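You operate a simulated robot arm through the tools that you are given. There is no shell and no other tool.

You run a simulated two-armed robot. Do the job below in one go: nothing can be reset, and whatever is moved stays where it is left.

TASK
Pull the plug, watch the sink drain and rinse the strainer clean.
Fine: the plug goes on the drain board, close by the basin and level with the dish cloth; use the cold tap and turn it off; stand the strainer back. What is to be rubbed or washed off counts as gone when no trace of it is left.

It is judged by the outcome, as a careful person would: the job done as asked, and still so three seconds after it is handed in. It fails if anything else is knocked over, pushed out of place, dropped, spilled or broken. Flat cloth is picked up by pressing the open fingertips on it (5 to 10 N) and closing them slowly along it; thin cloth reads only 2 to 8 mm in the jaws.

THE ROBOT
Two 7-joint arms with two-finger grippers on one trunk, on a base that moves. Base frame: it is fixed to the floor where the robot stands at the start and does not move with it; the origin is under the middle of the robot, x ahead of it, y to its left, z up. Units: m, rad, N and s.
The left shoulder is at the start at [0.051, 0.216, 1.231], the right one opposite. With the tool pointing down near the work surface each hand reaches from about 0.1 to 0.76 m from the robot's upright axis, wherever it stands, measured 20 degrees to its own side. Places, roughly: cold tap [0.8, 0, 1.2]; sink [0.7, -0.1, 0.5]. Payload 3.18 kg a hand.
Tool frame (each hand has its own): the origin (TCP) lies between the finger pads and is the grasp point; the fingertips stand 0.03 m ahead of it; z points along the fingers, y is the line along which they close. The gripper opens to 0.144 m; its body begins 0.103 m behind the TCP.
Orientation is told as [roll, pitch, yaw] about the base's x, y, z axes, in that order, counted from this pose: with the fingers straight down and closing along the base's y, the tool's x points along the base's -x, its y along +y and its z along -z.

THE INTERFACE
- The arms move only by the tool move_arm. It takes "left_moves", "right_moves" or both (then of equal length, played together; a hand with none holds still); each is a list of rows, each a list of 6 numbers: the shift along the base's x, y, z in units of 40 mm (1.0 is 40 mm), then the turn, a rotation vector about the base's x, y, z in units of 8 degrees (1.0 is 8 degrees). In form: [[tx, ty, tz, wx, wy, wz], ...]. A call has 1 to 20 rows; each row shifts and turns the commanded pose from where the row before left it. "left_jaw" and "right_jaw" are, for a hand that has rows, the finger opening in m, from 0 to 0.144, set as the call begins (left out, the last holds). A call with a number of a shift or a turn outside -1 to 1 is refused whole. A row lasts 0.2 s, in which the tool goes at most 0.05 m and 0.15 rad; a call with a longer step from one row to the next is refused whole, and so is a gripper value outside its range. A pose out of reach is approached as far as the arm can. The call stops where the force on the tool passes 50 N (or 10 N more than at its start, if that is more) or the arm is blocked; 0.2 s more then pass. The fingers move at their own pace (about 0.1867 m/s each) and stop on an object; they squeeze with about 45 N. The grip force told is the motor's: it shows also when the fingers shut on nothing. Time passes only in rows, and 0.2 s behind the last, so rows that do not move let the fingers close. It gives the time, the measured TCP pose, the force on the tool (base axes), the opening and the grip force at its end, in the units of the frame above (readings bear some noise), with the torque about the TCP (base axes, N m) and any sound that the robot's microphone picked up.
- Cameras (640 x 400 px; columns grow to the right, rows downward): "scene" is now at [0.1369, 0.0072, 1.4424]; the picture's right is [0.04, -1.00, 0.00], its down [-0.37, -0.01, -0.93] and it looks along [0.93, 0.03, -0.37] (base axes); focal length 214 px, centre (320, 200). "left" rides on the left gripper at [0.076, -0.016, -0.143] in its tool frame; the picture's right is [0.21, 0.98, 0.00], its down [-0.84, 0.18, -0.51] and it looks along [-0.50, 0.11, 0.86] (tool axes); focal length 218 px, centre (320, 200). "right" rides on the right gripper at [0.076, 0.016, -0.143] in its tool frame; the picture's right is [-0.21, 0.98, 0.00], its down [-0.84, -0.18, -0.51] and it looks along [-0.50, -0.11, 0.86] (tool axes); focal length 218 px, centre (320, 200). There is no depth. A picture from a camera that has moved, and an enlarged one, comes with that camera's place and axes in the base frame and with its lens.
- snapshot(camera): a new picture of that camera. No time passes.
- raise_lower(by): moves the trunk up (or, below 0, down) by that many m; the arms and the scene camera ride with it, the base frame stays. It gives what a move gives, with no picture.
- steer(legs): drives the robot by 1 to 6 legs, each [ahead, left, turn to the left] in m, m and rad, along the robot's own axes; the way and the turn of a leg run together, so that a leg with both is an arc; at most 1.5 m and 3.142 rad a leg. The arms and the cameras ride along, it lands a little off, and it stops where it bumps. It gives what a move gives.
- turn_head(pan, tilt): turns the head with the scene camera to pan (to the left, within 1.396 rad either way) and tilt (down, from -0.506 to 1.204), counted from straight ahead of the robot (the tilt from the chest, where the trunk bows). It gives what a move gives.
- close_up(camera, box): a new picture of the part [left, top, right, bottom] of that camera's present view, enlarged. No time passes.
- sign_off(): hands the job in; it is judged then, once.

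Places have to be worked out from the pictures, the camera data and where the tool is seen. Open the grippers and draw the arms clear of the work before you hand the job in, unless the task says otherwise.

The tools are called as a command line: name --argument value ..., lists and objects as JSON in quotes. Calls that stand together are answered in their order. move_arm: Moves the arms, as the interface text tells. Its arguments: {"type":"object","properties":{"left_moves":{"type":"array","items":{"type":"array","items":{"type":"number"}}},"left_jaw":{"type":"number"},"right_moves":{"type":"array","items":{"type":"array","items":{"type":"number"}}},"right_jaw":{"type":"number"}},"required":[]} The other tools are called the same way: raise_lower (by) moves the trunk up or down; steer (legs) drives the base; turn_head (pan, tilt) turns the head that bears the scene camera; snapshot (camera) takes a picture; close_up (camera, box) takes an enlarged picture of a part of a camera's view; sign_off () hands the job in.

At the start:

```text
time_s: 0.0
left_position: [0.3094, 0.1504, 1.4459]
left_tool_rot: [-0.001, 0.0, -0.001]
left_ft_force: [0.2, -0.1, 0.0]
left_wrist_torque: [-0.01, 0.0, 0.02]
left_finger_gap: 0.1439
left_gripper_force: 0.1
right_position: [0.3772, -0.1825, 1.3213]
right_tool_rot: [0.0, 0.0, 0.0]
right_ft_force: [-0.4, 0.9, 0.3]
right_wrist_torque: [0.01, 0.01, 0.02]
right_finger_gap: 0.1441
right_gripper_force: 0.1
trunk travel left (down, up): [-0.311, 0.059]
robot x, y, heading: [0.0008, -0.0012, -0.002]
head pan, tilt (commanded): [0.035, 0.377]
```

scene: 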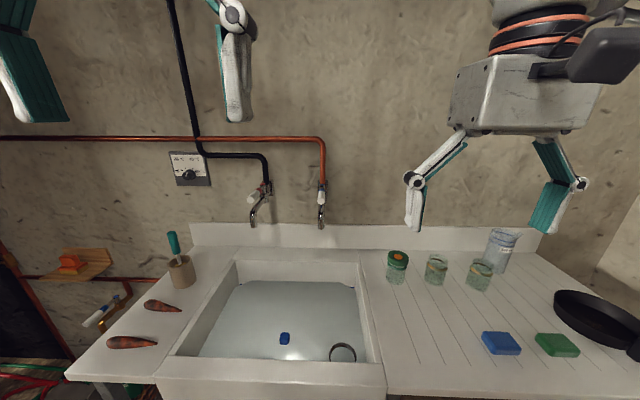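
right: 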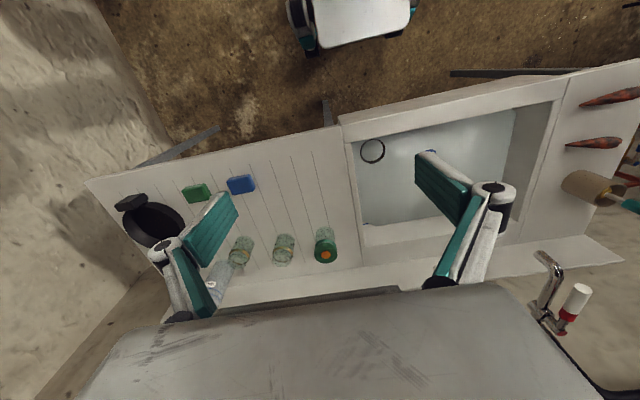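
left: 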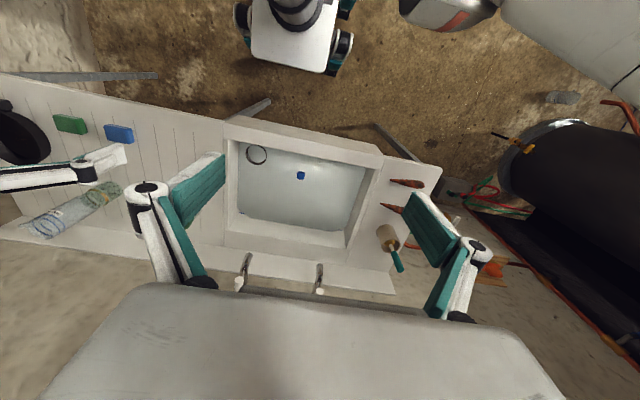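

The pictures show a sink full of water with a small blue thing and a dark ring in it, two taps on the wall, and a drain board on the right with blue and green pads. I take enlarged views first to tell the items apart.

close_up --camera "scene" --box '[160, 240, 400, 390]'

close_up --camera "scene" --box '[370, 220, 640, 390]'

close_up --camera "scene" --box '[160, 130, 400, 280]'

close_up --camera "left" --box '[200, 100, 440, 310]'

close_up --camera "right" --box '[320, 80, 640, 280]'

```text
2.67 times, centred on (280, 315) of scene
camera zoom: at [0.1369, 0.0072, 1.4424], right [0.04, -1.0, 0.0], down [-0.37, -0.01, -0.93], along [0.93, 0.03, -0.37], focal length 572 px, centre (427, -107)
```

zoom: 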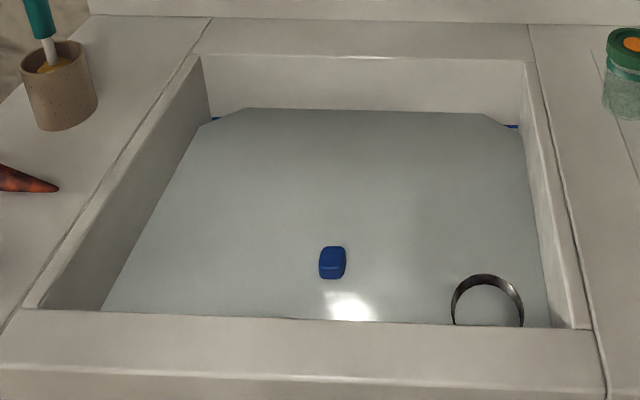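

```text
2.35 times, centred on (505, 305) of scene
camera zoom: at [0.1369, 0.0072, 1.4424], right [0.04, -1.0, 0.0], down [-0.37, -0.01, -0.93], along [0.93, 0.03, -0.37], focal length 505 px, centre (-115, -47)
```

zoom: 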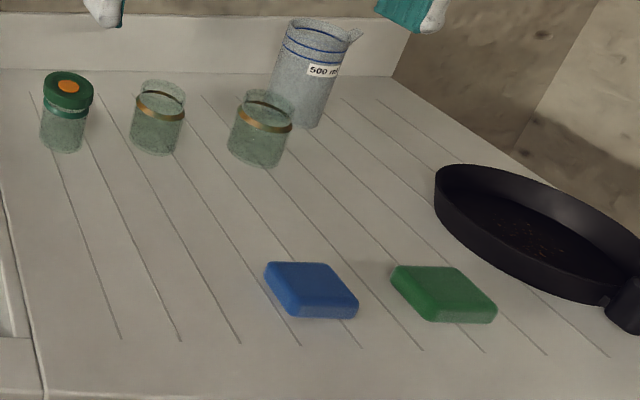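

```text
2.67 times, centred on (280, 205) of scene
camera zoom: at [0.1369, 0.0072, 1.4424], right [0.04, -1.0, 0.0], down [-0.37, -0.01, -0.93], along [0.93, 0.03, -0.37], focal length 572 px, centre (427, 187)
```

zoom: 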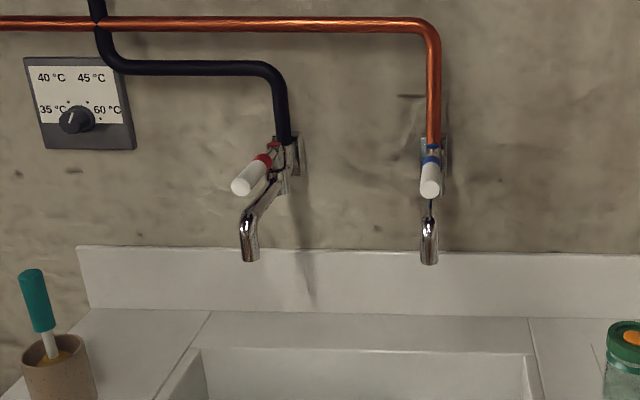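

```text
1.90 times, centred on (320, 205) of left
camera zoom: at [0.231, 0.1323, 1.5896], right [-0.21, 0.98, 0.0], down [0.84, 0.18, 0.51], along [0.5, 0.1, -0.86], focal length 416 px, centre (320, 190)
```

zoom: 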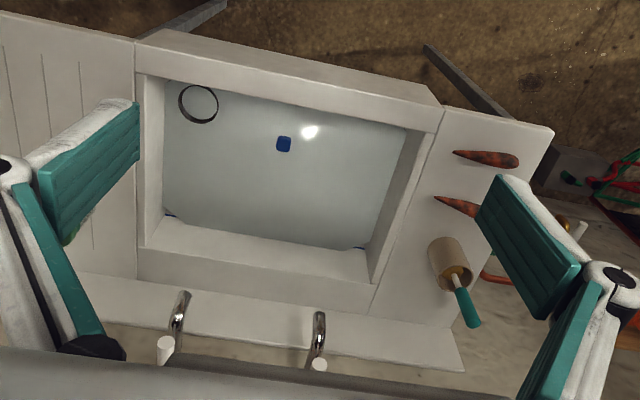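

```text
2.00 times, centred on (480, 180) of right
camera zoom: at [0.3013, -0.1661, 1.4619], right [0.21, 0.98, 0.0], down [0.84, -0.18, 0.51], along [0.5, -0.11, -0.86], focal length 436 px, centre (0, 240)
```

zoom: 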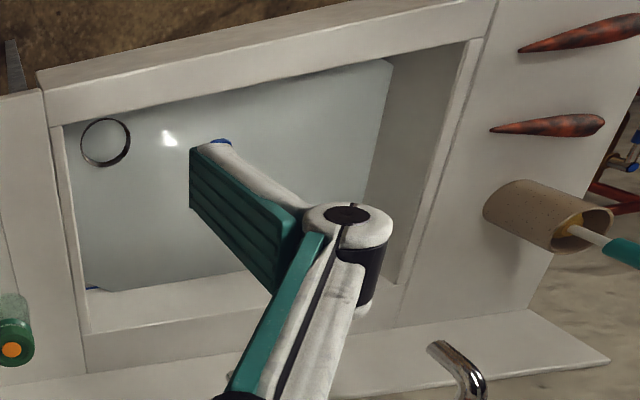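

The ring looks to be about 73 mm across at roughly [0.53, -0.04, 0.835], and the blue piece near the middle of the basin. I turn the head down and look around to find the dish cloth and see into the sink.

turn_head --pan 0.0 --tilt 0.95

snapshot --camera "scene"

close_up --camera "scene" --box '[200, 100, 440, 250]'

turn_head --pan -0.6 --tilt 0.7

snapshot --camera "scene"

turn_head --pan 0.8 --tilt 0.6

snapshot --camera "scene"

```text
time_s: 1.0
left_position: [0.3093, 0.1495, 1.4461]
left_tool_rot: [-0.003, 0.0, 0.0]
left_ft_force: [0.0, -0.3, 0.5]
left_wrist_torque: [0.03, -0.04, 0.02]
left_finger_gap: 0.1439
left_gripper_force: 0.0
right_position: [0.3773, -0.182, 1.3208]
right_tool_rot: [0.001, 0.001, -0.003]
right_ft_force: [-1.1, 0.0, 0.3]
right_wrist_torque: [0.02, 0.02, 0.01]
right_finger_gap: 0.1441
right_gripper_force: 0.1
trunk travel left (down, up): [-0.311, 0.059]
robot x, y, heading: [0.0032, -0.0014, -0.002]
head pan, tilt (commanded): [0.0, 0.949]
```

```text
taken
camera scene: at [0.1168, 0.0039, 1.3937], right [0.0, -1.0, 0.0], down [-0.81, 0.0, -0.58], along [0.58, 0.0, -0.81], focal length 214 px, centre (320, 200)
```

scene: 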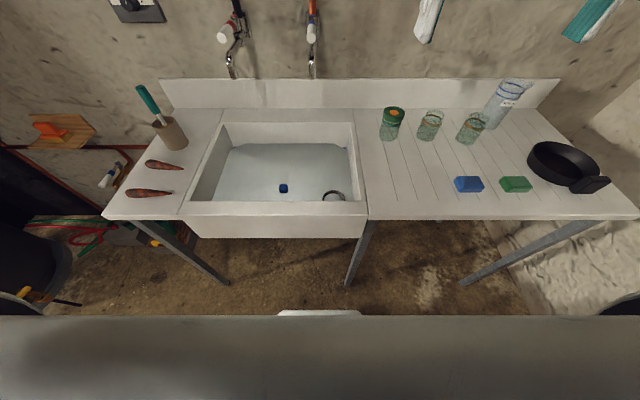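

```text
2.67 times, centred on (320, 175) of scene
camera zoom: at [0.1168, 0.0039, 1.3937], right [0.0, -1.0, 0.0], down [-0.81, 0.0, -0.58], along [0.58, 0.0, -0.81], focal length 572 px, centre (320, 267)
```

zoom: 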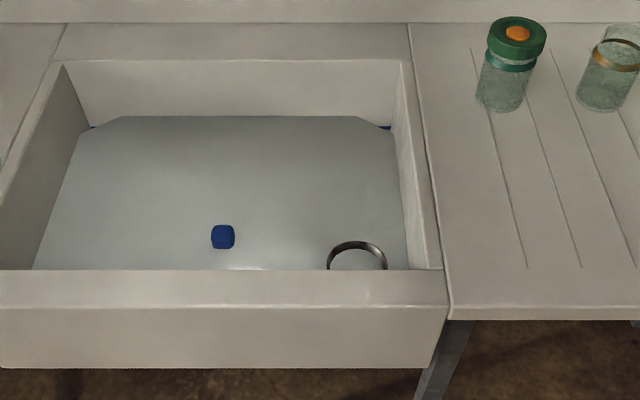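

```text
time_s: 2.0
left_position: [0.3086, 0.1494, 1.4464]
left_tool_rot: [-0.003, -0.001, 0.0]
left_ft_force: [0.0, 0.2, -0.1]
left_wrist_torque: [0.01, 0.0, 0.01]
left_finger_gap: 0.144
left_gripper_force: 0.0
right_position: [0.3772, -0.1802, 1.3203]
right_tool_rot: [-0.001, 0.0, 0.0]
right_ft_force: [0.4, 0.6, 0.8]
right_wrist_torque: [-0.02, 0.03, -0.02]
right_finger_gap: 0.1441
right_gripper_force: 0.0
trunk travel left (down, up): [-0.311, 0.059]
robot x, y, heading: [-0.0036, 0.0016, -0.001]
head pan, tilt (commanded): [-0.6, 0.7]
```

```text
taken
camera scene: at [0.1142, -0.044, 1.4134], right [-0.56, -0.83, 0.0], down [-0.53, 0.36, -0.76], along [0.63, -0.43, -0.64], focal length 214 px, centre (320, 200)
```

scene: 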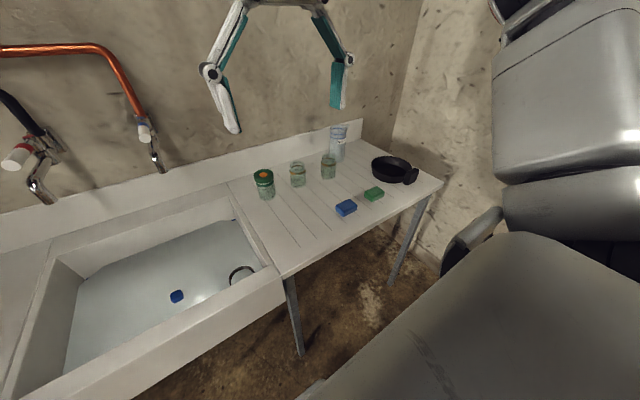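

```text
time_s: 3.5
left_position: [0.3082, 0.1489, 1.4456]
left_tool_rot: [-0.002, -0.001, 0.0]
left_ft_force: [0.5, -0.4, 1.2]
left_wrist_torque: [0.01, 0.0, 0.01]
left_finger_gap: 0.1441
left_gripper_force: 0.1
right_position: [0.3771, -0.1838, 1.3213]
right_tool_rot: [-0.001, -0.001, -0.002]
right_ft_force: [0.0, -0.3, -0.4]
right_wrist_torque: [0.01, -0.02, 0.0]
right_finger_gap: 0.144
right_gripper_force: 0.1
trunk travel left (down, up): [-0.311, 0.059]
robot x, y, heading: [0.0006, -0.0043, -0.005]
head pan, tilt (commanded): [0.799, 0.6]
```

```text
taken
camera scene: at [0.1057, 0.0672, 1.422], right [0.72, -0.7, 0.0], down [-0.39, -0.4, -0.83], along [0.58, 0.59, -0.56], focal length 214 px, centre (320, 200)
```

scene: 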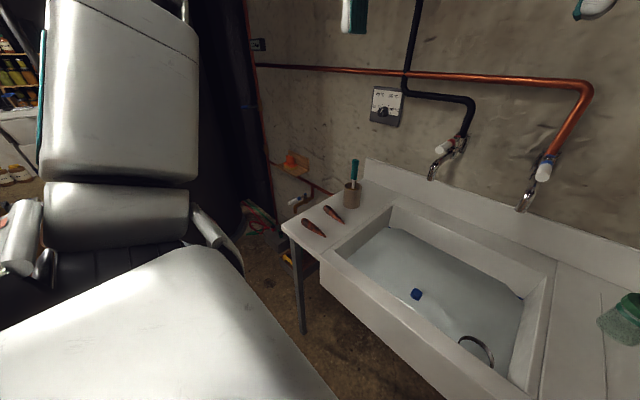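

No loose cloth is visible yet, so I bring the right hand over the drain board to inspect the blue and green pads, and the left hand lower above the sink to look into the water.

move_arm --right_moves '[[0.13, -0.99, -0.53, 0, 0, 0], [0.13, -0.99, -0.53, 0, 0, 0], [0.13, -0.99, -0.53, 0, 0, 0], [0.13, -0.99, -0.53, 0, 0, 0], [0.13, -0.99, -0.53, 0, 0, 0], [0.13, -0.99, -0.53, 0, 0, 0], [0.13, -0.99, -0.53, 0, 0, 0], [0.13, -0.99, -0.53, 0, 0, 0]]' --left_moves '[[0.28, 0, -0.77, 0, 0, 0], [0.28, 0, -0.77, 0, 0, 0], [0.28, 0, -0.77, 0, 0, 0], [0.28, 0, -0.77, 0, 0, 0], [0.28, 0, -0.77, 0, 0, 0], [0.28, 0, -0.77, 0, 0, 0], [0.28, 0, -0.77, 0, 0, 0], [0.28, 0, -0.77, 0, 0, 0]]'

snapshot --camera "right"

snapshot --camera "left"

close_up --camera "left" --box '[120, 40, 440, 240]'

close_up --camera "right" --box '[200, 60, 440, 210]'

```text
time_s: 5.3
left_position: [0.4001, 0.1471, 1.1998]
left_tool_rot: [0.0, 0.001, 0.0]
left_ft_force: [0.4, -0.7, 0.5]
left_wrist_torque: [0.01, 0.05, 0.01]
left_finger_gap: 0.1439
left_gripper_force: 0.1
right_position: [0.4086, -0.4191, 1.1172]
right_tool_rot: [0.001, -0.002, -0.006]
right_ft_force: [0.2, -0.3, 0.1]
right_wrist_torque: [0.03, 0.04, -0.01]
right_finger_gap: 0.1441
right_gripper_force: 0.0
right hand out of reach, approached as far as the arm can: row 5, 6, 7, 8
trunk travel left (down, up): [-0.311, 0.059]
robot x, y, heading: [-0.0001, 0.0026, 0.001]
head pan, tilt (commanded): [0.799, 0.6]
```

```text
taken
camera right: at [0.3331, -0.4028, 1.2582], right [0.21, 0.98, 0.0], down [0.84, -0.18, 0.51], along [0.5, -0.11, -0.86], focal length 218 px, centre (320, 200)
```

right: 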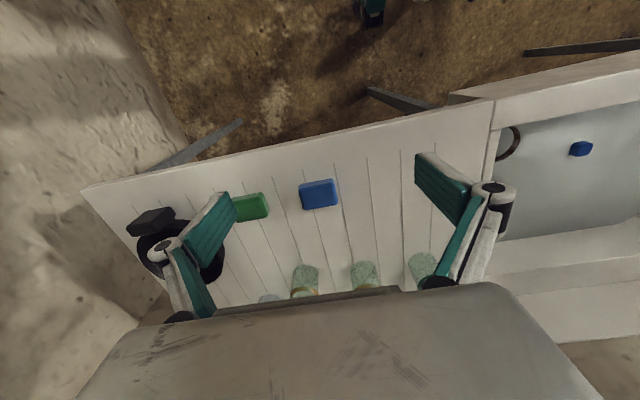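

```text
taken
camera left: at [0.3219, 0.1308, 1.342], right [-0.21, 0.98, 0.0], down [0.84, 0.18, 0.51], along [0.49, 0.11, -0.86], focal length 218 px, centre (320, 200)
```

left: 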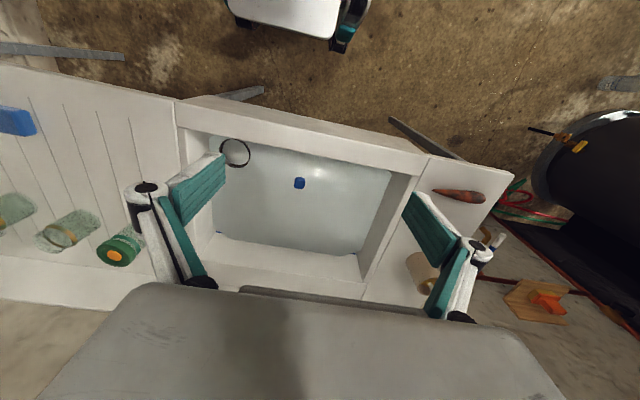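

```text
2.00 times, centred on (280, 140) of left
camera zoom: at [0.3219, 0.1308, 1.342], right [-0.21, 0.98, 0.0], down [0.84, 0.18, 0.51], along [0.49, 0.11, -0.86], focal length 436 px, centre (400, 320)
```

zoom: 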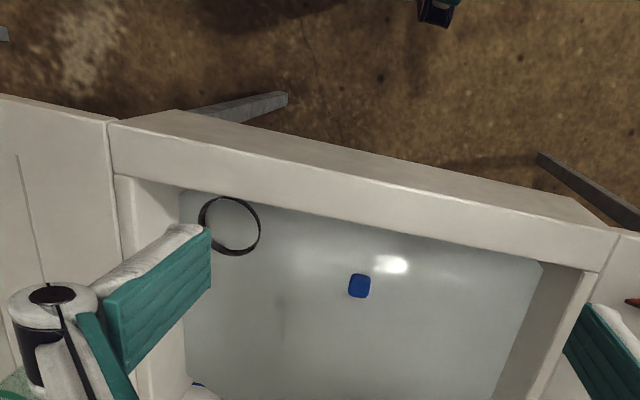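

```text
2.67 times, centred on (320, 135) of right
camera zoom: at [0.3331, -0.4028, 1.2582], right [0.21, 0.98, 0.0], down [0.84, -0.18, 0.51], along [0.5, -0.11, -0.86], focal length 582 px, centre (320, 373)
```

zoom: 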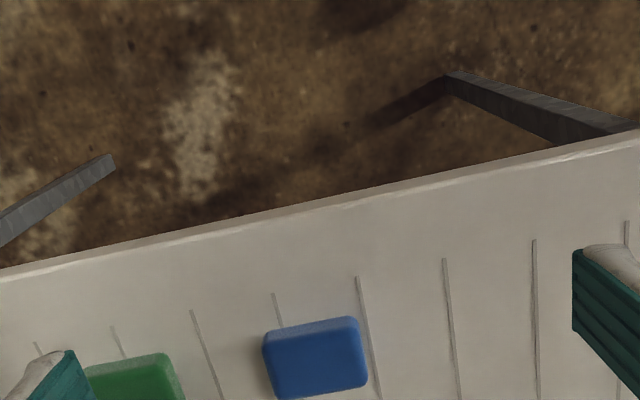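

The two pads on the board lie at the same x (about 0.535), and the ring's rim and the blue piece both sit near z 0.79–0.80. I lower the left hand over the sink for a closer look at the blue piece.

move_arm --left_moves '[[0.54, -0.07, -0.95, 0, 0, 0], [0.54, -0.07, -0.95, 0, 0, 0], [0.54, -0.07, -0.95, 0, 0, 0], [0.54, -0.07, -0.95, 0, 0, 0], [0.54, -0.07, -0.95, 0, 0, 0], [0, 0, 0, 0, 0, 0]]'

snapshot --camera "left"

turn_head --pan 0.1 --tilt 0.75

snapshot --camera "scene"

```text
time_s: 6.7
left_position: [0.5075, 0.1342, 1.0113]
left_tool_rot: [-0.001, 0.0, 0.0]
left_ft_force: [-0.3, -0.3, -0.1]
left_wrist_torque: [0.0, -0.04, -0.01]
left_finger_gap: 0.1441
left_gripper_force: 0.1
right_position: [0.4077, -0.417, 1.119]
right_tool_rot: [-0.001, -0.002, -0.003]
right_ft_force: [0.1, 0.9, 0.6]
right_wrist_torque: [0.0, -0.02, -0.02]
right_finger_gap: 0.1442
right_gripper_force: 0.0
trunk travel left (down, up): [-0.311, 0.059]
robot x, y, heading: [-0.001, 0.0008, 0.003]
head pan, tilt (commanded): [0.799, 0.6]
```

```text
taken
camera left: at [0.4301, 0.1175, 1.1533], right [-0.21, 0.98, 0.0], down [0.84, 0.18, 0.51], along [0.5, 0.1, -0.86], focal length 218 px, centre (320, 200)
```

left: 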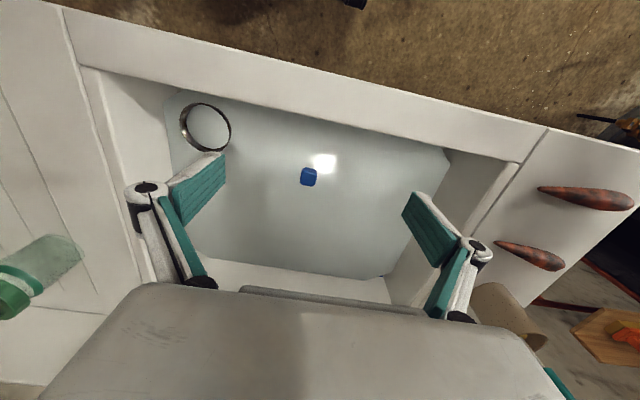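

```text
time_s: 7.8
left_position: [0.5076, 0.1342, 1.0103]
left_tool_rot: [-0.002, 0.001, -0.001]
left_ft_force: [0.2, 0.1, 0.7]
left_wrist_torque: [0.03, -0.04, -0.02]
left_finger_gap: 0.144
left_gripper_force: 0.1
right_position: [0.4074, -0.4173, 1.1167]
right_tool_rot: [0.0, -0.002, -0.004]
right_ft_force: [0.1, -0.4, -0.3]
right_wrist_torque: [0.0, 0.0, 0.01]
right_finger_gap: 0.144
right_gripper_force: 0.1
trunk travel left (down, up): [-0.311, 0.059]
robot x, y, heading: [-0.0009, -0.0012, 0.0]
head pan, tilt (commanded): [0.099, 0.75]
```

```text
taken
camera scene: at [0.1266, 0.0122, 1.4092], right [0.1, -0.99, 0.0], down [-0.68, -0.07, -0.73], along [0.73, 0.07, -0.68], focal length 214 px, centre (320, 200)
```

scene: 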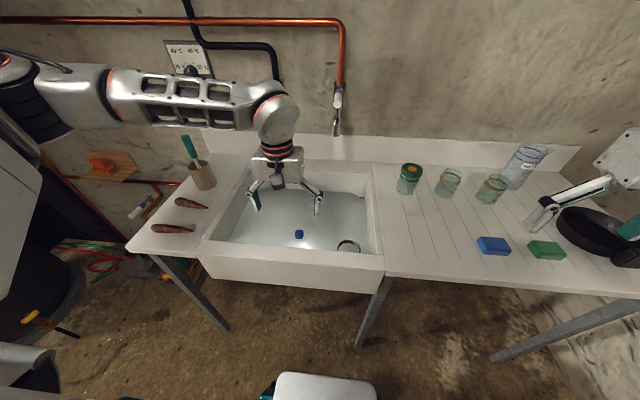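

close_up --camera "left" --box '[160, 80, 400, 230]'

close_up --camera "left" --box '[170, 90, 240, 160]'

close_up --camera "scene" --box '[230, 150, 390, 260]'

close_up --camera "scene" --box '[460, 140, 640, 270]'

```text
2.67 times, centred on (280, 155) of left
camera zoom: at [0.4304, 0.1174, 1.1535], right [-0.21, 0.98, 0.0], down [0.84, 0.18, 0.51], along [0.5, 0.1, -0.86], focal length 582 px, centre (427, 320)
```

zoom: 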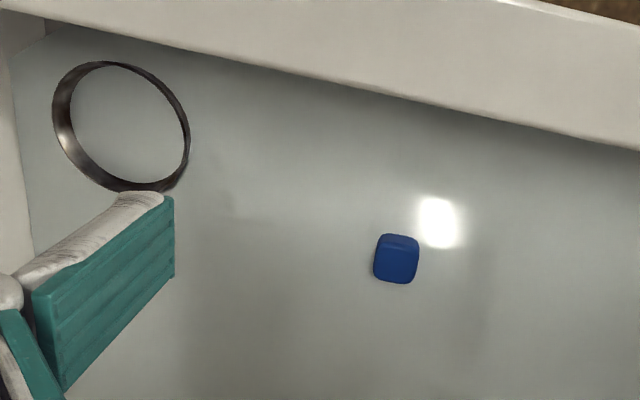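

```text
5.71 times, centred on (205, 125) of left
camera zoom: at [0.4304, 0.1174, 1.1535], right [-0.21, 0.98, 0.0], down [0.84, 0.18, 0.51], along [0.5, 0.1, -0.86], focal length 1247 px, centre (977, 629)
```

zoom: 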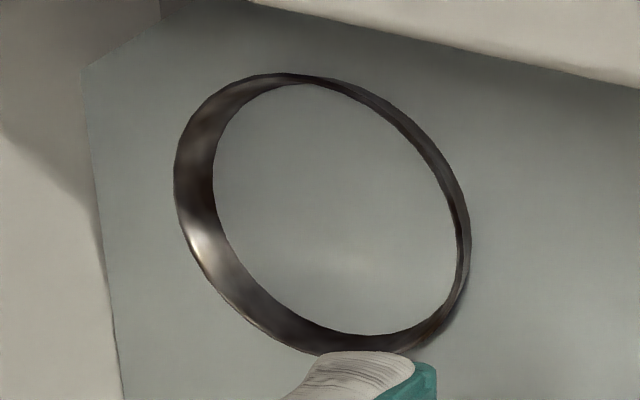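

```text
3.64 times, centred on (310, 205) of scene
camera zoom: at [0.1266, 0.0122, 1.4092], right [0.1, -0.99, 0.0], down [-0.68, -0.07, -0.73], along [0.73, 0.07, -0.68], focal length 780 px, centre (356, 182)
```

zoom: 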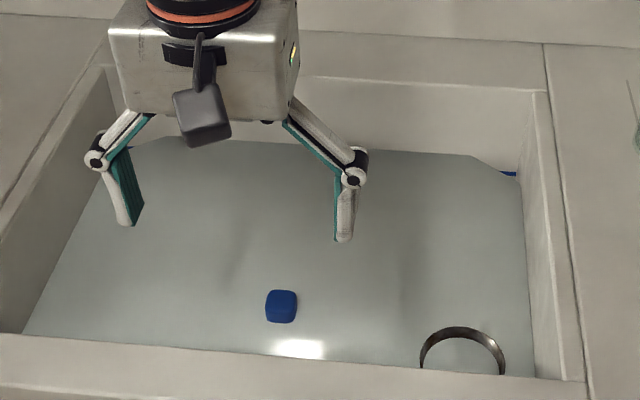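

```text
3.08 times, centred on (550, 205) of scene
camera zoom: at [0.1266, 0.0122, 1.4092], right [0.1, -0.99, 0.0], down [-0.68, -0.07, -0.73], along [0.73, 0.07, -0.68], focal length 660 px, centre (-388, 185)
```

zoom: 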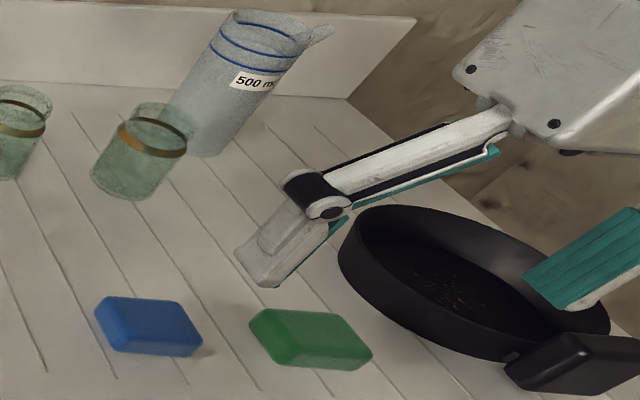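

The blue piece sits at about [0.593, 0.129, 0.80] at the water line; I take it to be the plug's pull float. I draw the left hand aside and bring the right hand over it, since the plug has to go to the right-hand board.

move_arm --left_moves '[[-0.38, 0.8, 0.5, 0, 0, 0], [-0.38, 0.8, 0.5, 0, 0, 0], [-0.38, 0.8, 0.5, 0, 0, 0], [-0.38, 0.8, 0.5, 0, 0, 0], [-0.38, 0.8, 0.5, 0, 0, 0], [-0.38, 0.8, 0.5, 0, 0, 0], [-0.38, 0.8, 0.5, 0, 0, 0]]'

move_arm --right_moves '[[0.15, 0.9, -0.2, 0, 0, 0], [0.15, 0.9, -0.2, 0, 0, 0], [0.15, 0.9, -0.2, 0, 0, 0], [0.15, 0.9, -0.2, 0, 0, 0], [0.15, 0.9, -0.2, 0, 0, 0], [0.15, 0.9, -0.2, 0, 0, 0], [0.15, 0.9, -0.2, 0, 0, 0], [0.15, 0.9, -0.2, 0, 0, 0]]' --right_jaw 0.1

```text
time_s: 9.4
left_position: [0.3993, 0.3603, 1.1502]
left_tool_rot: [-0.002, 0.0, 0.0]
left_ft_force: [0.0, 0.5, -1.2]
left_wrist_torque: [-0.02, -0.04, -0.04]
left_finger_gap: 0.1441
left_gripper_force: 0.1
right_position: [0.4068, -0.417, 1.1185]
right_tool_rot: [-0.002, -0.002, -0.004]
right_ft_force: [0.0, -0.3, -0.3]
right_wrist_torque: [-0.02, -0.04, 0.03]
right_finger_gap: 0.1441
right_gripper_force: 0.0
trunk travel left (down, up): [-0.311, 0.059]
robot x, y, heading: [-0.0027, 0.0009, 0.003]
head pan, tilt (commanded): [0.099, 0.75]
```

```text
time_s: 11.2
left_position: [0.3992, 0.3591, 1.15]
left_tool_rot: [0.0, 0.001, 0.002]
left_ft_force: [1.2, -0.1, -0.2]
left_wrist_torque: [-0.06, 0.01, -0.02]
left_finger_gap: 0.1439
left_gripper_force: 0.1
right_position: [0.4548, -0.1283, 1.0547]
right_tool_rot: [-0.001, -0.001, -0.001]
right_ft_force: [0.7, 0.7, 0.2]
right_wrist_torque: [-0.05, 0.0, -0.04]
right_finger_gap: 0.0999
right_gripper_force: 0.0
trunk travel left (down, up): [-0.311, 0.059]
robot x, y, heading: [-0.0017, -0.002, 0.006]
head pan, tilt (commanded): [0.099, 0.75]
```

The right hand is at [0.455, -0.128, 1.055]; I carry it on to stand above the blue float and look.

move_arm --right_moves '[[0.431, 0.8, -0.325, 0, 0, 0], [0.431, 0.8, -0.325, 0, 0, 0], [0.431, 0.8, -0.325, 0, 0, 0], [0.431, 0.8, -0.325, 0, 0, 0], [0.431, 0.8, -0.325, 0, 0, 0], [0.431, 0.8, -0.325, 0, 0, 0], [0.431, 0.8, -0.325, 0, 0, 0], [0.431, 0.8, -0.325, 0, 0, 0], [0, 0, 0, 0, 0, 0]]' --right_jaw 0.08

snapshot --camera "right"

close_up --camera "scene" --box '[200, 130, 400, 260]'

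```text
time_s: 13.4
left_position: [0.399, 0.3591, 1.1506]
left_tool_rot: [-0.003, 0.003, -0.001]
left_ft_force: [0.5, 0.1, -0.2]
left_wrist_torque: [0.0, 0.0, -0.02]
left_finger_gap: 0.1439
left_gripper_force: 0.1
right_position: [0.6149, 0.098, 0.9507]
right_tool_rot: [0.021, 0.01, -0.065]
right_ft_force: [-0.4, 0.3, -1.0]
right_wrist_torque: [0.02, 0.01, 0.02]
right_finger_gap: 0.0803
right_gripper_force: 0.1
trunk travel left (down, up): [-0.311, 0.059]
robot x, y, heading: [-0.0018, -0.0005, -0.001]
head pan, tilt (commanded): [0.099, 0.75]
stopped in row 9 (right hand): the arm was blocked; the commanded pose is now the measured one
```

```text
taken
camera right: at [0.5416, 0.1158, 1.0926], right [0.27, 0.96, 0.02], down [0.83, -0.24, 0.5], along [0.48, -0.12, -0.87], focal length 218 px, centre (320, 200)
```

right: 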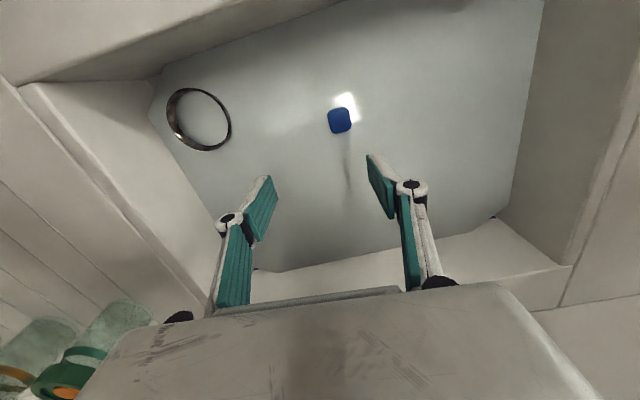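

```text
3.08 times, centred on (300, 195) of scene
camera zoom: at [0.1272, 0.0117, 1.4091], right [0.1, -1.0, 0.0], down [-0.68, -0.07, -0.73], along [0.73, 0.07, -0.68], focal length 660 px, centre (382, 215)
```

zoom: 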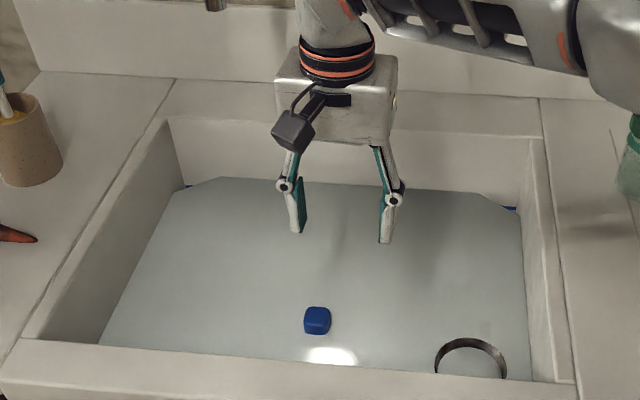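

The right arm got blocked at its cross-body limit (no contact force). I draw it back up, straighten it, and shift the base 0.14 m left so the right hand works nearly straight ahead.

move_arm --right_moves '[[-0.4, -0.6, 0.6, -0.15, -0.07, 0.23], [-0.5, -0.7, 0.5, 0, 0, 0.23], [-0.5, -0.7, 0.5, 0, 0, 0], [-0.5, -0.7, 0.5, 0, 0, 0], [-0.5, -0.7, 0.5, 0, 0, 0]]'

steer --legs '[[0, 0.14, 0]]'

snapshot --camera "scene"

```text
time_s: 14.6
left_position: [0.3984, 0.3578, 1.1509]
left_tool_rot: [0.0, 0.0, -0.001]
left_ft_force: [-1.2, 0.4, 1.1]
left_wrist_torque: [0.02, 0.0, -0.01]
left_finger_gap: 0.1441
left_gripper_force: 0.0
right_position: [0.5163, -0.0349, 1.0557]
right_tool_rot: [-0.002, -0.003, 0.008]
right_ft_force: [-0.3, -0.4, -0.4]
right_wrist_torque: [0.01, -0.02, 0.01]
right_finger_gap: 0.0803
right_gripper_force: 0.0
trunk travel left (down, up): [-0.311, 0.059]
robot x, y, heading: [-0.0018, 0.0016, -0.004]
head pan, tilt (commanded): [0.099, 0.75]
```

```text
time_s: 16.5
left_position: [0.4015, 0.5001, 1.15]
left_tool_rot: [-0.002, 0.002, -0.002]
left_ft_force: [-0.7, -0.6, -0.3]
left_wrist_torque: [0.0, -0.02, 0.0]
left_finger_gap: 0.1442
left_gripper_force: 0.1
right_position: [0.5175, 0.1061, 1.0547]
right_tool_rot: [-0.004, -0.003, 0.009]
right_ft_force: [0.7, -0.6, 0.1]
right_wrist_torque: [-0.01, -0.01, 0.0]
right_finger_gap: 0.0802
right_gripper_force: 0.0
trunk travel left (down, up): [-0.311, 0.059]
robot x, y, heading: [-0.001, 0.1423, -0.0]
head pan, tilt (commanded): [0.099, 0.75]
```

```text
taken
camera scene: at [0.1267, 0.1528, 1.4091], right [0.1, -1.0, 0.0], down [-0.68, -0.07, -0.73], along [0.73, 0.07, -0.68], focal length 214 px, centre (320, 200)
```

scene: 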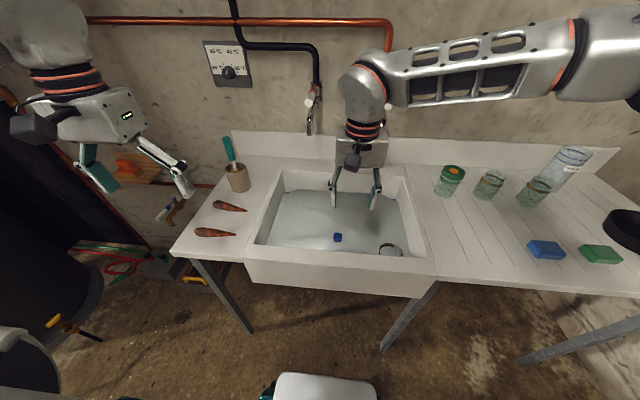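

Now at y = 0.142. I bring the right hand to stand above the float at z 0.90 with jaws 0.08 open and check alignment.

move_arm --right_moves '[[0.38, 0.115, -0.78, 0, 0, -0.06], [0.38, 0.115, -0.78, 0, 0, 0], [0.38, 0.115, -0.78, 0, 0, 0], [0.38, 0.115, -0.78, 0, 0, 0], [0.38, 0.115, -0.78, 0, 0, 0], [0, 0, 0, 0, 0, 0]]'

snapshot --camera "right"

close_up --camera "scene" --box '[250, 150, 430, 270]'

```text
time_s: 17.9
left_position: [0.3993, 0.4982, 1.1495]
left_tool_rot: [-0.003, 0.0, -0.001]
left_ft_force: [0.2, 0.0, 0.4]
left_wrist_torque: [0.02, -0.03, -0.05]
left_finger_gap: 0.1441
left_gripper_force: 0.1
right_position: [0.5926, 0.1314, 0.8979]
right_tool_rot: [-0.002, -0.002, -0.001]
right_ft_force: [0.3, -0.5, -0.1]
right_wrist_torque: [0.03, 0.0, 0.01]
right_finger_gap: 0.0802
right_gripper_force: 0.0
trunk travel left (down, up): [-0.311, 0.059]
robot x, y, heading: [-0.0019, 0.1423, -0.002]
head pan, tilt (commanded): [0.099, 0.75]
```

```text
taken
camera right: at [0.5167, 0.1471, 1.0396], right [0.21, 0.98, 0.0], down [0.84, -0.18, 0.51], along [0.5, -0.11, -0.86], focal length 218 px, centre (320, 200)
```

right: 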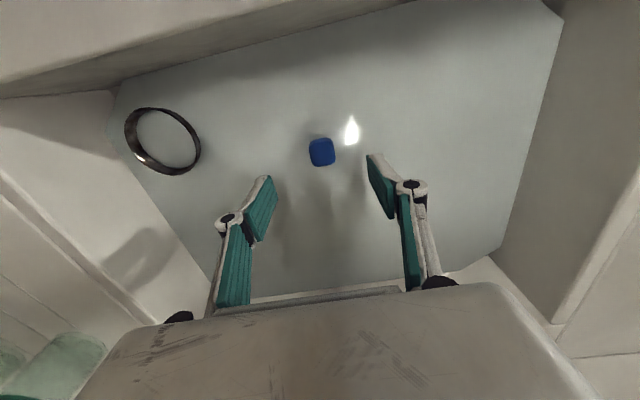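

```text
3.33 times, centred on (340, 210) of scene
camera zoom: at [0.1261, 0.1521, 1.4093], right [0.1, -1.0, 0.0], down [-0.68, -0.07, -0.73], along [0.73, 0.07, -0.68], focal length 715 px, centre (253, 167)
```

zoom: 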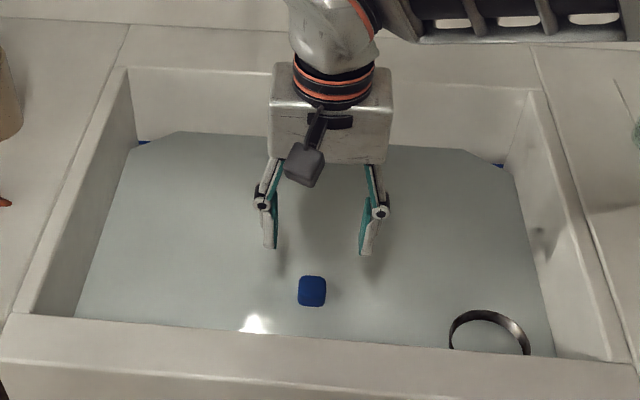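

The float lies straight under the TCP (expected at px (320,151), seen at (322,152)). I lower the right hand to z ≈ 0.81 around it.

move_arm --right_moves '[[0.02, 0, -0.73, 0, 0, 0], [0.02, 0, -0.73, 0, 0, 0], [0.02, 0, -0.73, 0, 0, 0], [0, 0, 0, 0, 0, 0]]'

snapshot --camera "right"

close_up --camera "scene" --box '[250, 150, 430, 270]'

```text
time_s: 18.9
left_position: [0.4005, 0.4991, 1.1496]
left_tool_rot: [-0.001, -0.002, -0.002]
left_ft_force: [0.6, -0.1, 0.4]
left_wrist_torque: [-0.01, 0.0, 0.01]
left_finger_gap: 0.1441
left_gripper_force: 0.1
right_position: [0.596, 0.1301, 0.8112]
right_tool_rot: [-0.002, -0.004, 0.001]
right_ft_force: [0.1, 0.0, 0.0]
right_wrist_torque: [0.02, -0.01, 0.02]
right_finger_gap: 0.0801
right_gripper_force: 0.1
trunk travel left (down, up): [-0.311, 0.059]
robot x, y, heading: [-0.0003, 0.1393, -0.0]
head pan, tilt (commanded): [0.099, 0.75]
```

```text
taken
camera right: at [0.5199, 0.1466, 0.9527], right [0.21, 0.98, 0.0], down [0.84, -0.18, 0.51], along [0.5, -0.11, -0.86], focal length 218 px, centre (320, 200)
```

right: 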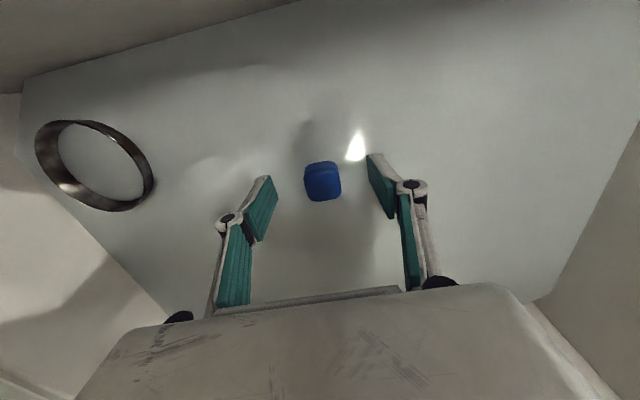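

```text
3.33 times, centred on (340, 210) of scene
camera zoom: at [0.1263, 0.1523, 1.4092], right [0.1, -1.0, 0.0], down [-0.68, -0.07, -0.73], along [0.73, 0.07, -0.68], focal length 715 px, centre (253, 167)
```

zoom: 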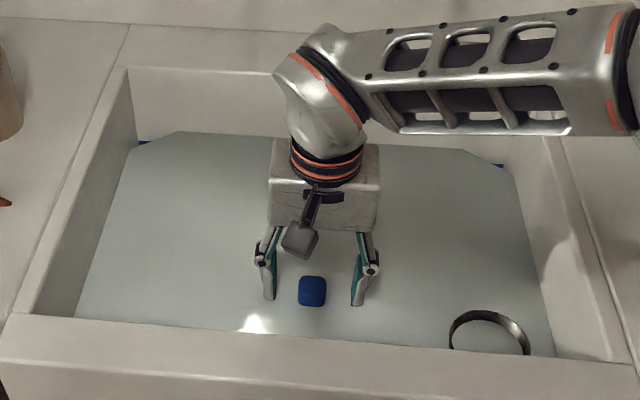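

The float's centre works out at about [0.599, 0.131, 0.785]. I lower 20 mm more, then close the jaws on it.

move_arm --right_moves '[[0.07, 0.02, -0.3, 0, 0, 0], [0, 0, -0.22, 0, 0, 0], [0, 0, 0, 0, 0, 0]]'

snapshot --camera "right"

move_arm --right_moves '[[0, 0, 0, 0, 0, 0], [0, 0, 0, 0, 0, 0], [0, 0, 0, 0, 0, 0]]' --right_jaw 0.0

snapshot --camera "right"

```text
time_s: 19.7
left_position: [0.4003, 0.4986, 1.1504]
left_tool_rot: [-0.002, -0.001, -0.003]
left_ft_force: [-0.6, -0.1, -0.3]
left_wrist_torque: [-0.01, -0.04, 0.0]
left_finger_gap: 0.144
left_gripper_force: 0.0
right_position: [0.5998, 0.1298, 0.7895]
right_tool_rot: [-0.001, -0.005, 0.001]
right_ft_force: [-0.8, -0.2, -0.2]
right_wrist_torque: [0.01, 0.03, 0.02]
right_finger_gap: 0.0801
right_gripper_force: 0.0
trunk travel left (down, up): [-0.311, 0.059]
robot x, y, heading: [0.0007, 0.1406, 0.002]
head pan, tilt (commanded): [0.099, 0.75]
```

```text
taken
camera right: at [0.5233, 0.1466, 0.9317], right [0.21, 0.98, 0.0], down [0.84, -0.18, 0.51], along [0.5, -0.11, -0.86], focal length 218 px, centre (320, 200)
```

right: 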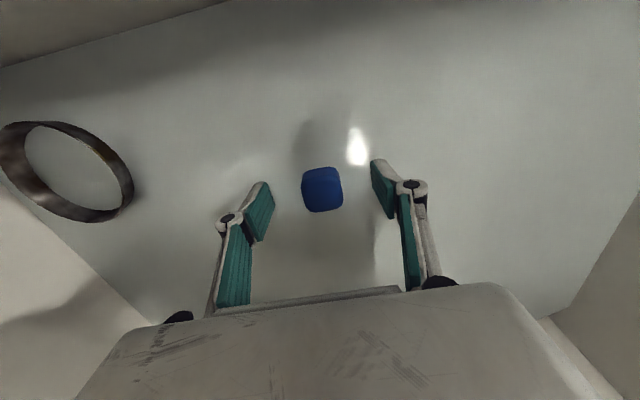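

```text
time_s: 20.5
left_position: [0.4009, 0.4996, 1.1498]
left_tool_rot: [-0.001, -0.001, -0.001]
left_ft_force: [0.5, 0.5, 0.4]
left_wrist_torque: [0.0, 0.02, 0.02]
left_finger_gap: 0.1438
left_gripper_force: 0.1
right_position: [0.6001, 0.1293, 0.79]
right_tool_rot: [-0.002, -0.004, 0.002]
right_ft_force: [0.2, -0.5, 0.4]
right_wrist_torque: [-0.02, 0.03, 0.01]
right_finger_gap: 0.0285
right_gripper_force: 45.3
trunk travel left (down, up): [-0.311, 0.059]
robot x, y, heading: [-0.0023, 0.1399, -0.001]
head pan, tilt (commanded): [0.099, 0.75]
heard: snap
```

```text
taken
camera right: at [0.5233, 0.1466, 0.9319], right [0.21, 0.98, 0.0], down [0.84, -0.18, 0.51], along [0.5, -0.11, -0.86], focal length 218 px, centre (320, 200)
```

right: 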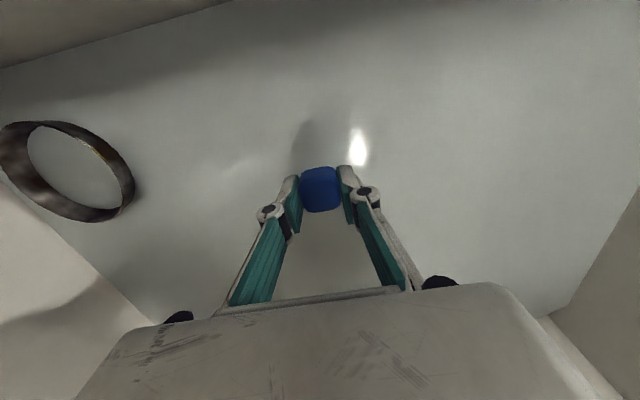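

The jaws hold something 28.5 mm wide at 45 N. I lift slowly and watch the force and the water.

move_arm --right_moves '[[0, 0, 0.15, 0, 0, 0], [0, 0, 0.15, 0, 0, 0], [0, 0, 0.15, 0, 0, 0]]'

snapshot --camera "right"

close_up --camera "scene" --box '[250, 150, 430, 270]'

```text
time_s: 21.3
left_position: [0.4002, 0.4988, 1.1497]
left_tool_rot: [-0.001, -0.001, -0.001]
left_ft_force: [0.3, 0.3, 0.2]
left_wrist_torque: [-0.01, -0.02, 0.0]
left_finger_gap: 0.144
left_gripper_force: 0.1
right_position: [0.5994, 0.1302, 0.809]
right_tool_rot: [-0.001, -0.004, -0.001]
right_ft_force: [-0.6, 0.0, -0.8]
right_wrist_torque: [-0.01, 0.02, -0.04]
right_finger_gap: 0.029
right_gripper_force: 45.0
trunk travel left (down, up): [-0.311, 0.059]
robot x, y, heading: [-0.003, 0.1425, -0.003]
head pan, tilt (commanded): [0.099, 0.75]
```

```text
taken
camera right: at [0.522, 0.147, 0.9496], right [0.21, 0.98, 0.0], down [0.84, -0.18, 0.51], along [0.5, -0.11, -0.86], focal length 218 px, centre (320, 200)
```

right: 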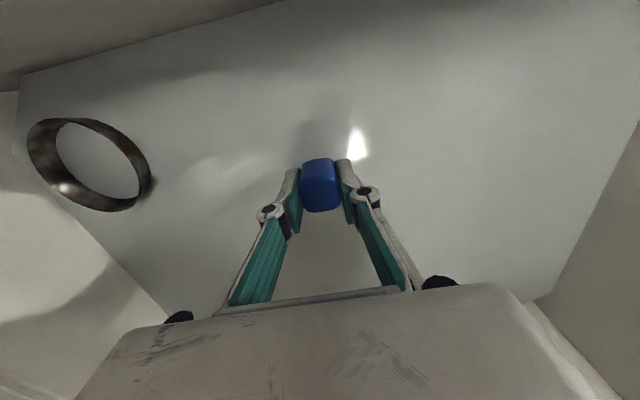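

```text
3.33 times, centred on (340, 210) of scene
camera zoom: at [0.1266, 0.1523, 1.4092], right [0.1, -1.0, 0.0], down [-0.68, -0.07, -0.73], along [0.73, 0.07, -0.68], focal length 715 px, centre (253, 167)
```

zoom: 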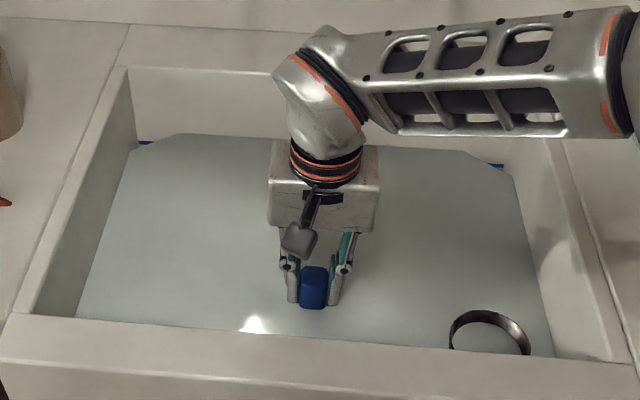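

It comes up freely and looks taller than before. I keep lifting in steps and watch what hangs below it.

move_arm --right_moves '[[0, 0, 0.3, 0, 0, 0], [0, 0, 0.3, 0, 0, 0], [0, 0, 0.3, 0, 0, 0]]'

snapshot --camera "right"

close_up --camera "scene" --box '[250, 150, 430, 270]'

```text
time_s: 22.1
left_position: [0.4005, 0.4999, 1.1504]
left_tool_rot: [0.0, -0.001, -0.002]
left_ft_force: [0.8, -0.4, -0.6]
left_wrist_torque: [-0.03, -0.04, 0.03]
left_finger_gap: 0.144
left_gripper_force: 0.0
right_position: [0.5972, 0.1319, 0.8443]
right_tool_rot: [-0.001, -0.003, 0.0]
right_ft_force: [0.0, -0.2, -0.3]
right_wrist_torque: [0.0, -0.01, -0.06]
right_finger_gap: 0.0288
right_gripper_force: 44.8
trunk travel left (down, up): [-0.311, 0.059]
robot x, y, heading: [0.0018, 0.1432, -0.001]
head pan, tilt (commanded): [0.099, 0.75]
```

```text
taken
camera right: at [0.5216, 0.148, 0.9851], right [0.21, 0.98, 0.0], down [0.84, -0.18, 0.51], along [0.5, -0.11, -0.86], focal length 218 px, centre (320, 200)
```

right: 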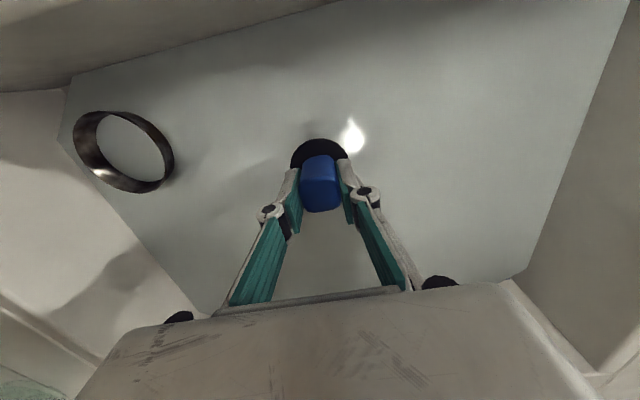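

```text
3.33 times, centred on (340, 210) of scene
camera zoom: at [0.1265, 0.1523, 1.4092], right [0.1, -1.0, 0.0], down [-0.68, -0.07, -0.73], along [0.73, 0.07, -0.68], focal length 715 px, centre (253, 167)
```

zoom: 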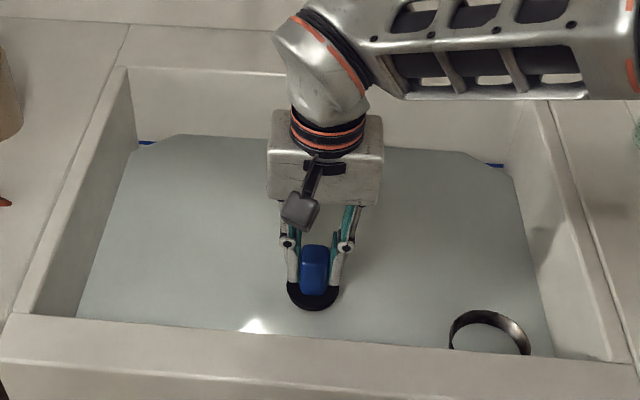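

A black disc with a blue grip: this is the plug. I lift it clear of the rim and look at its underside and at the water.

move_arm --right_moves '[[0, 0, 0.6, 0, 0, 0], [0, 0, 0.6, 0, 0, 0], [0, 0, 0.7, 0, 0, 0], [0, 0, 0.7, 0, 0, 0], [0, 0, 0.7, 0, 0, 0], [0, 0, 0.7, 0, 0, 0], [0, 0, 0, 0, 0, 0]]'

snapshot --camera "right"

close_up --camera "scene" --box '[250, 130, 430, 270]'

```text
time_s: 23.7
left_position: [0.4014, 0.4988, 1.1498]
left_tool_rot: [-0.002, 0.0, -0.003]
left_ft_force: [-0.1, 0.3, 0.0]
left_wrist_torque: [0.0, -0.05, 0.03]
left_finger_gap: 0.144
left_gripper_force: 0.1
right_position: [0.5974, 0.1298, 1.0054]
right_tool_rot: [-0.002, -0.005, -0.001]
right_ft_force: [-0.3, 0.4, -0.7]
right_wrist_torque: [0.01, 0.02, 0.01]
right_finger_gap: 0.0288
right_gripper_force: 44.9
trunk travel left (down, up): [-0.311, 0.059]
robot x, y, heading: [0.0025, 0.1364, -0.0]
head pan, tilt (commanded): [0.099, 0.75]
```

```text
taken
camera right: at [0.5214, 0.147, 1.1462], right [0.21, 0.98, 0.0], down [0.84, -0.18, 0.51], along [0.5, -0.11, -0.86], focal length 218 px, centre (320, 200)
```

right: 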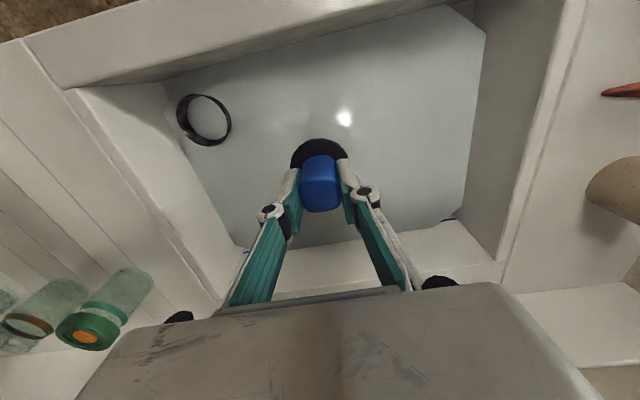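

```text
2.86 times, centred on (340, 200) of scene
camera zoom: at [0.127, 0.1523, 1.4091], right [0.1, -1.0, 0.0], down [-0.68, -0.07, -0.73], along [0.73, 0.07, -0.68], focal length 613 px, centre (263, 200)
```

zoom: 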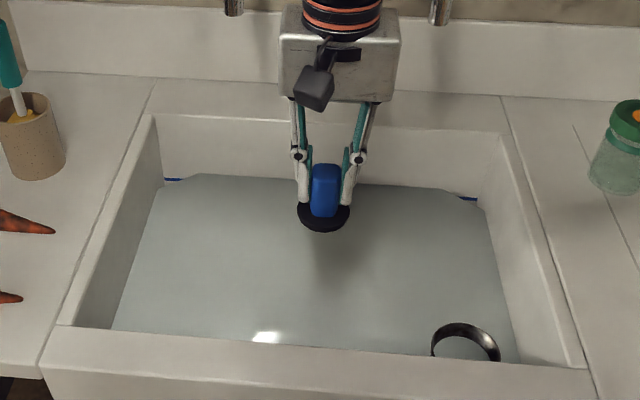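

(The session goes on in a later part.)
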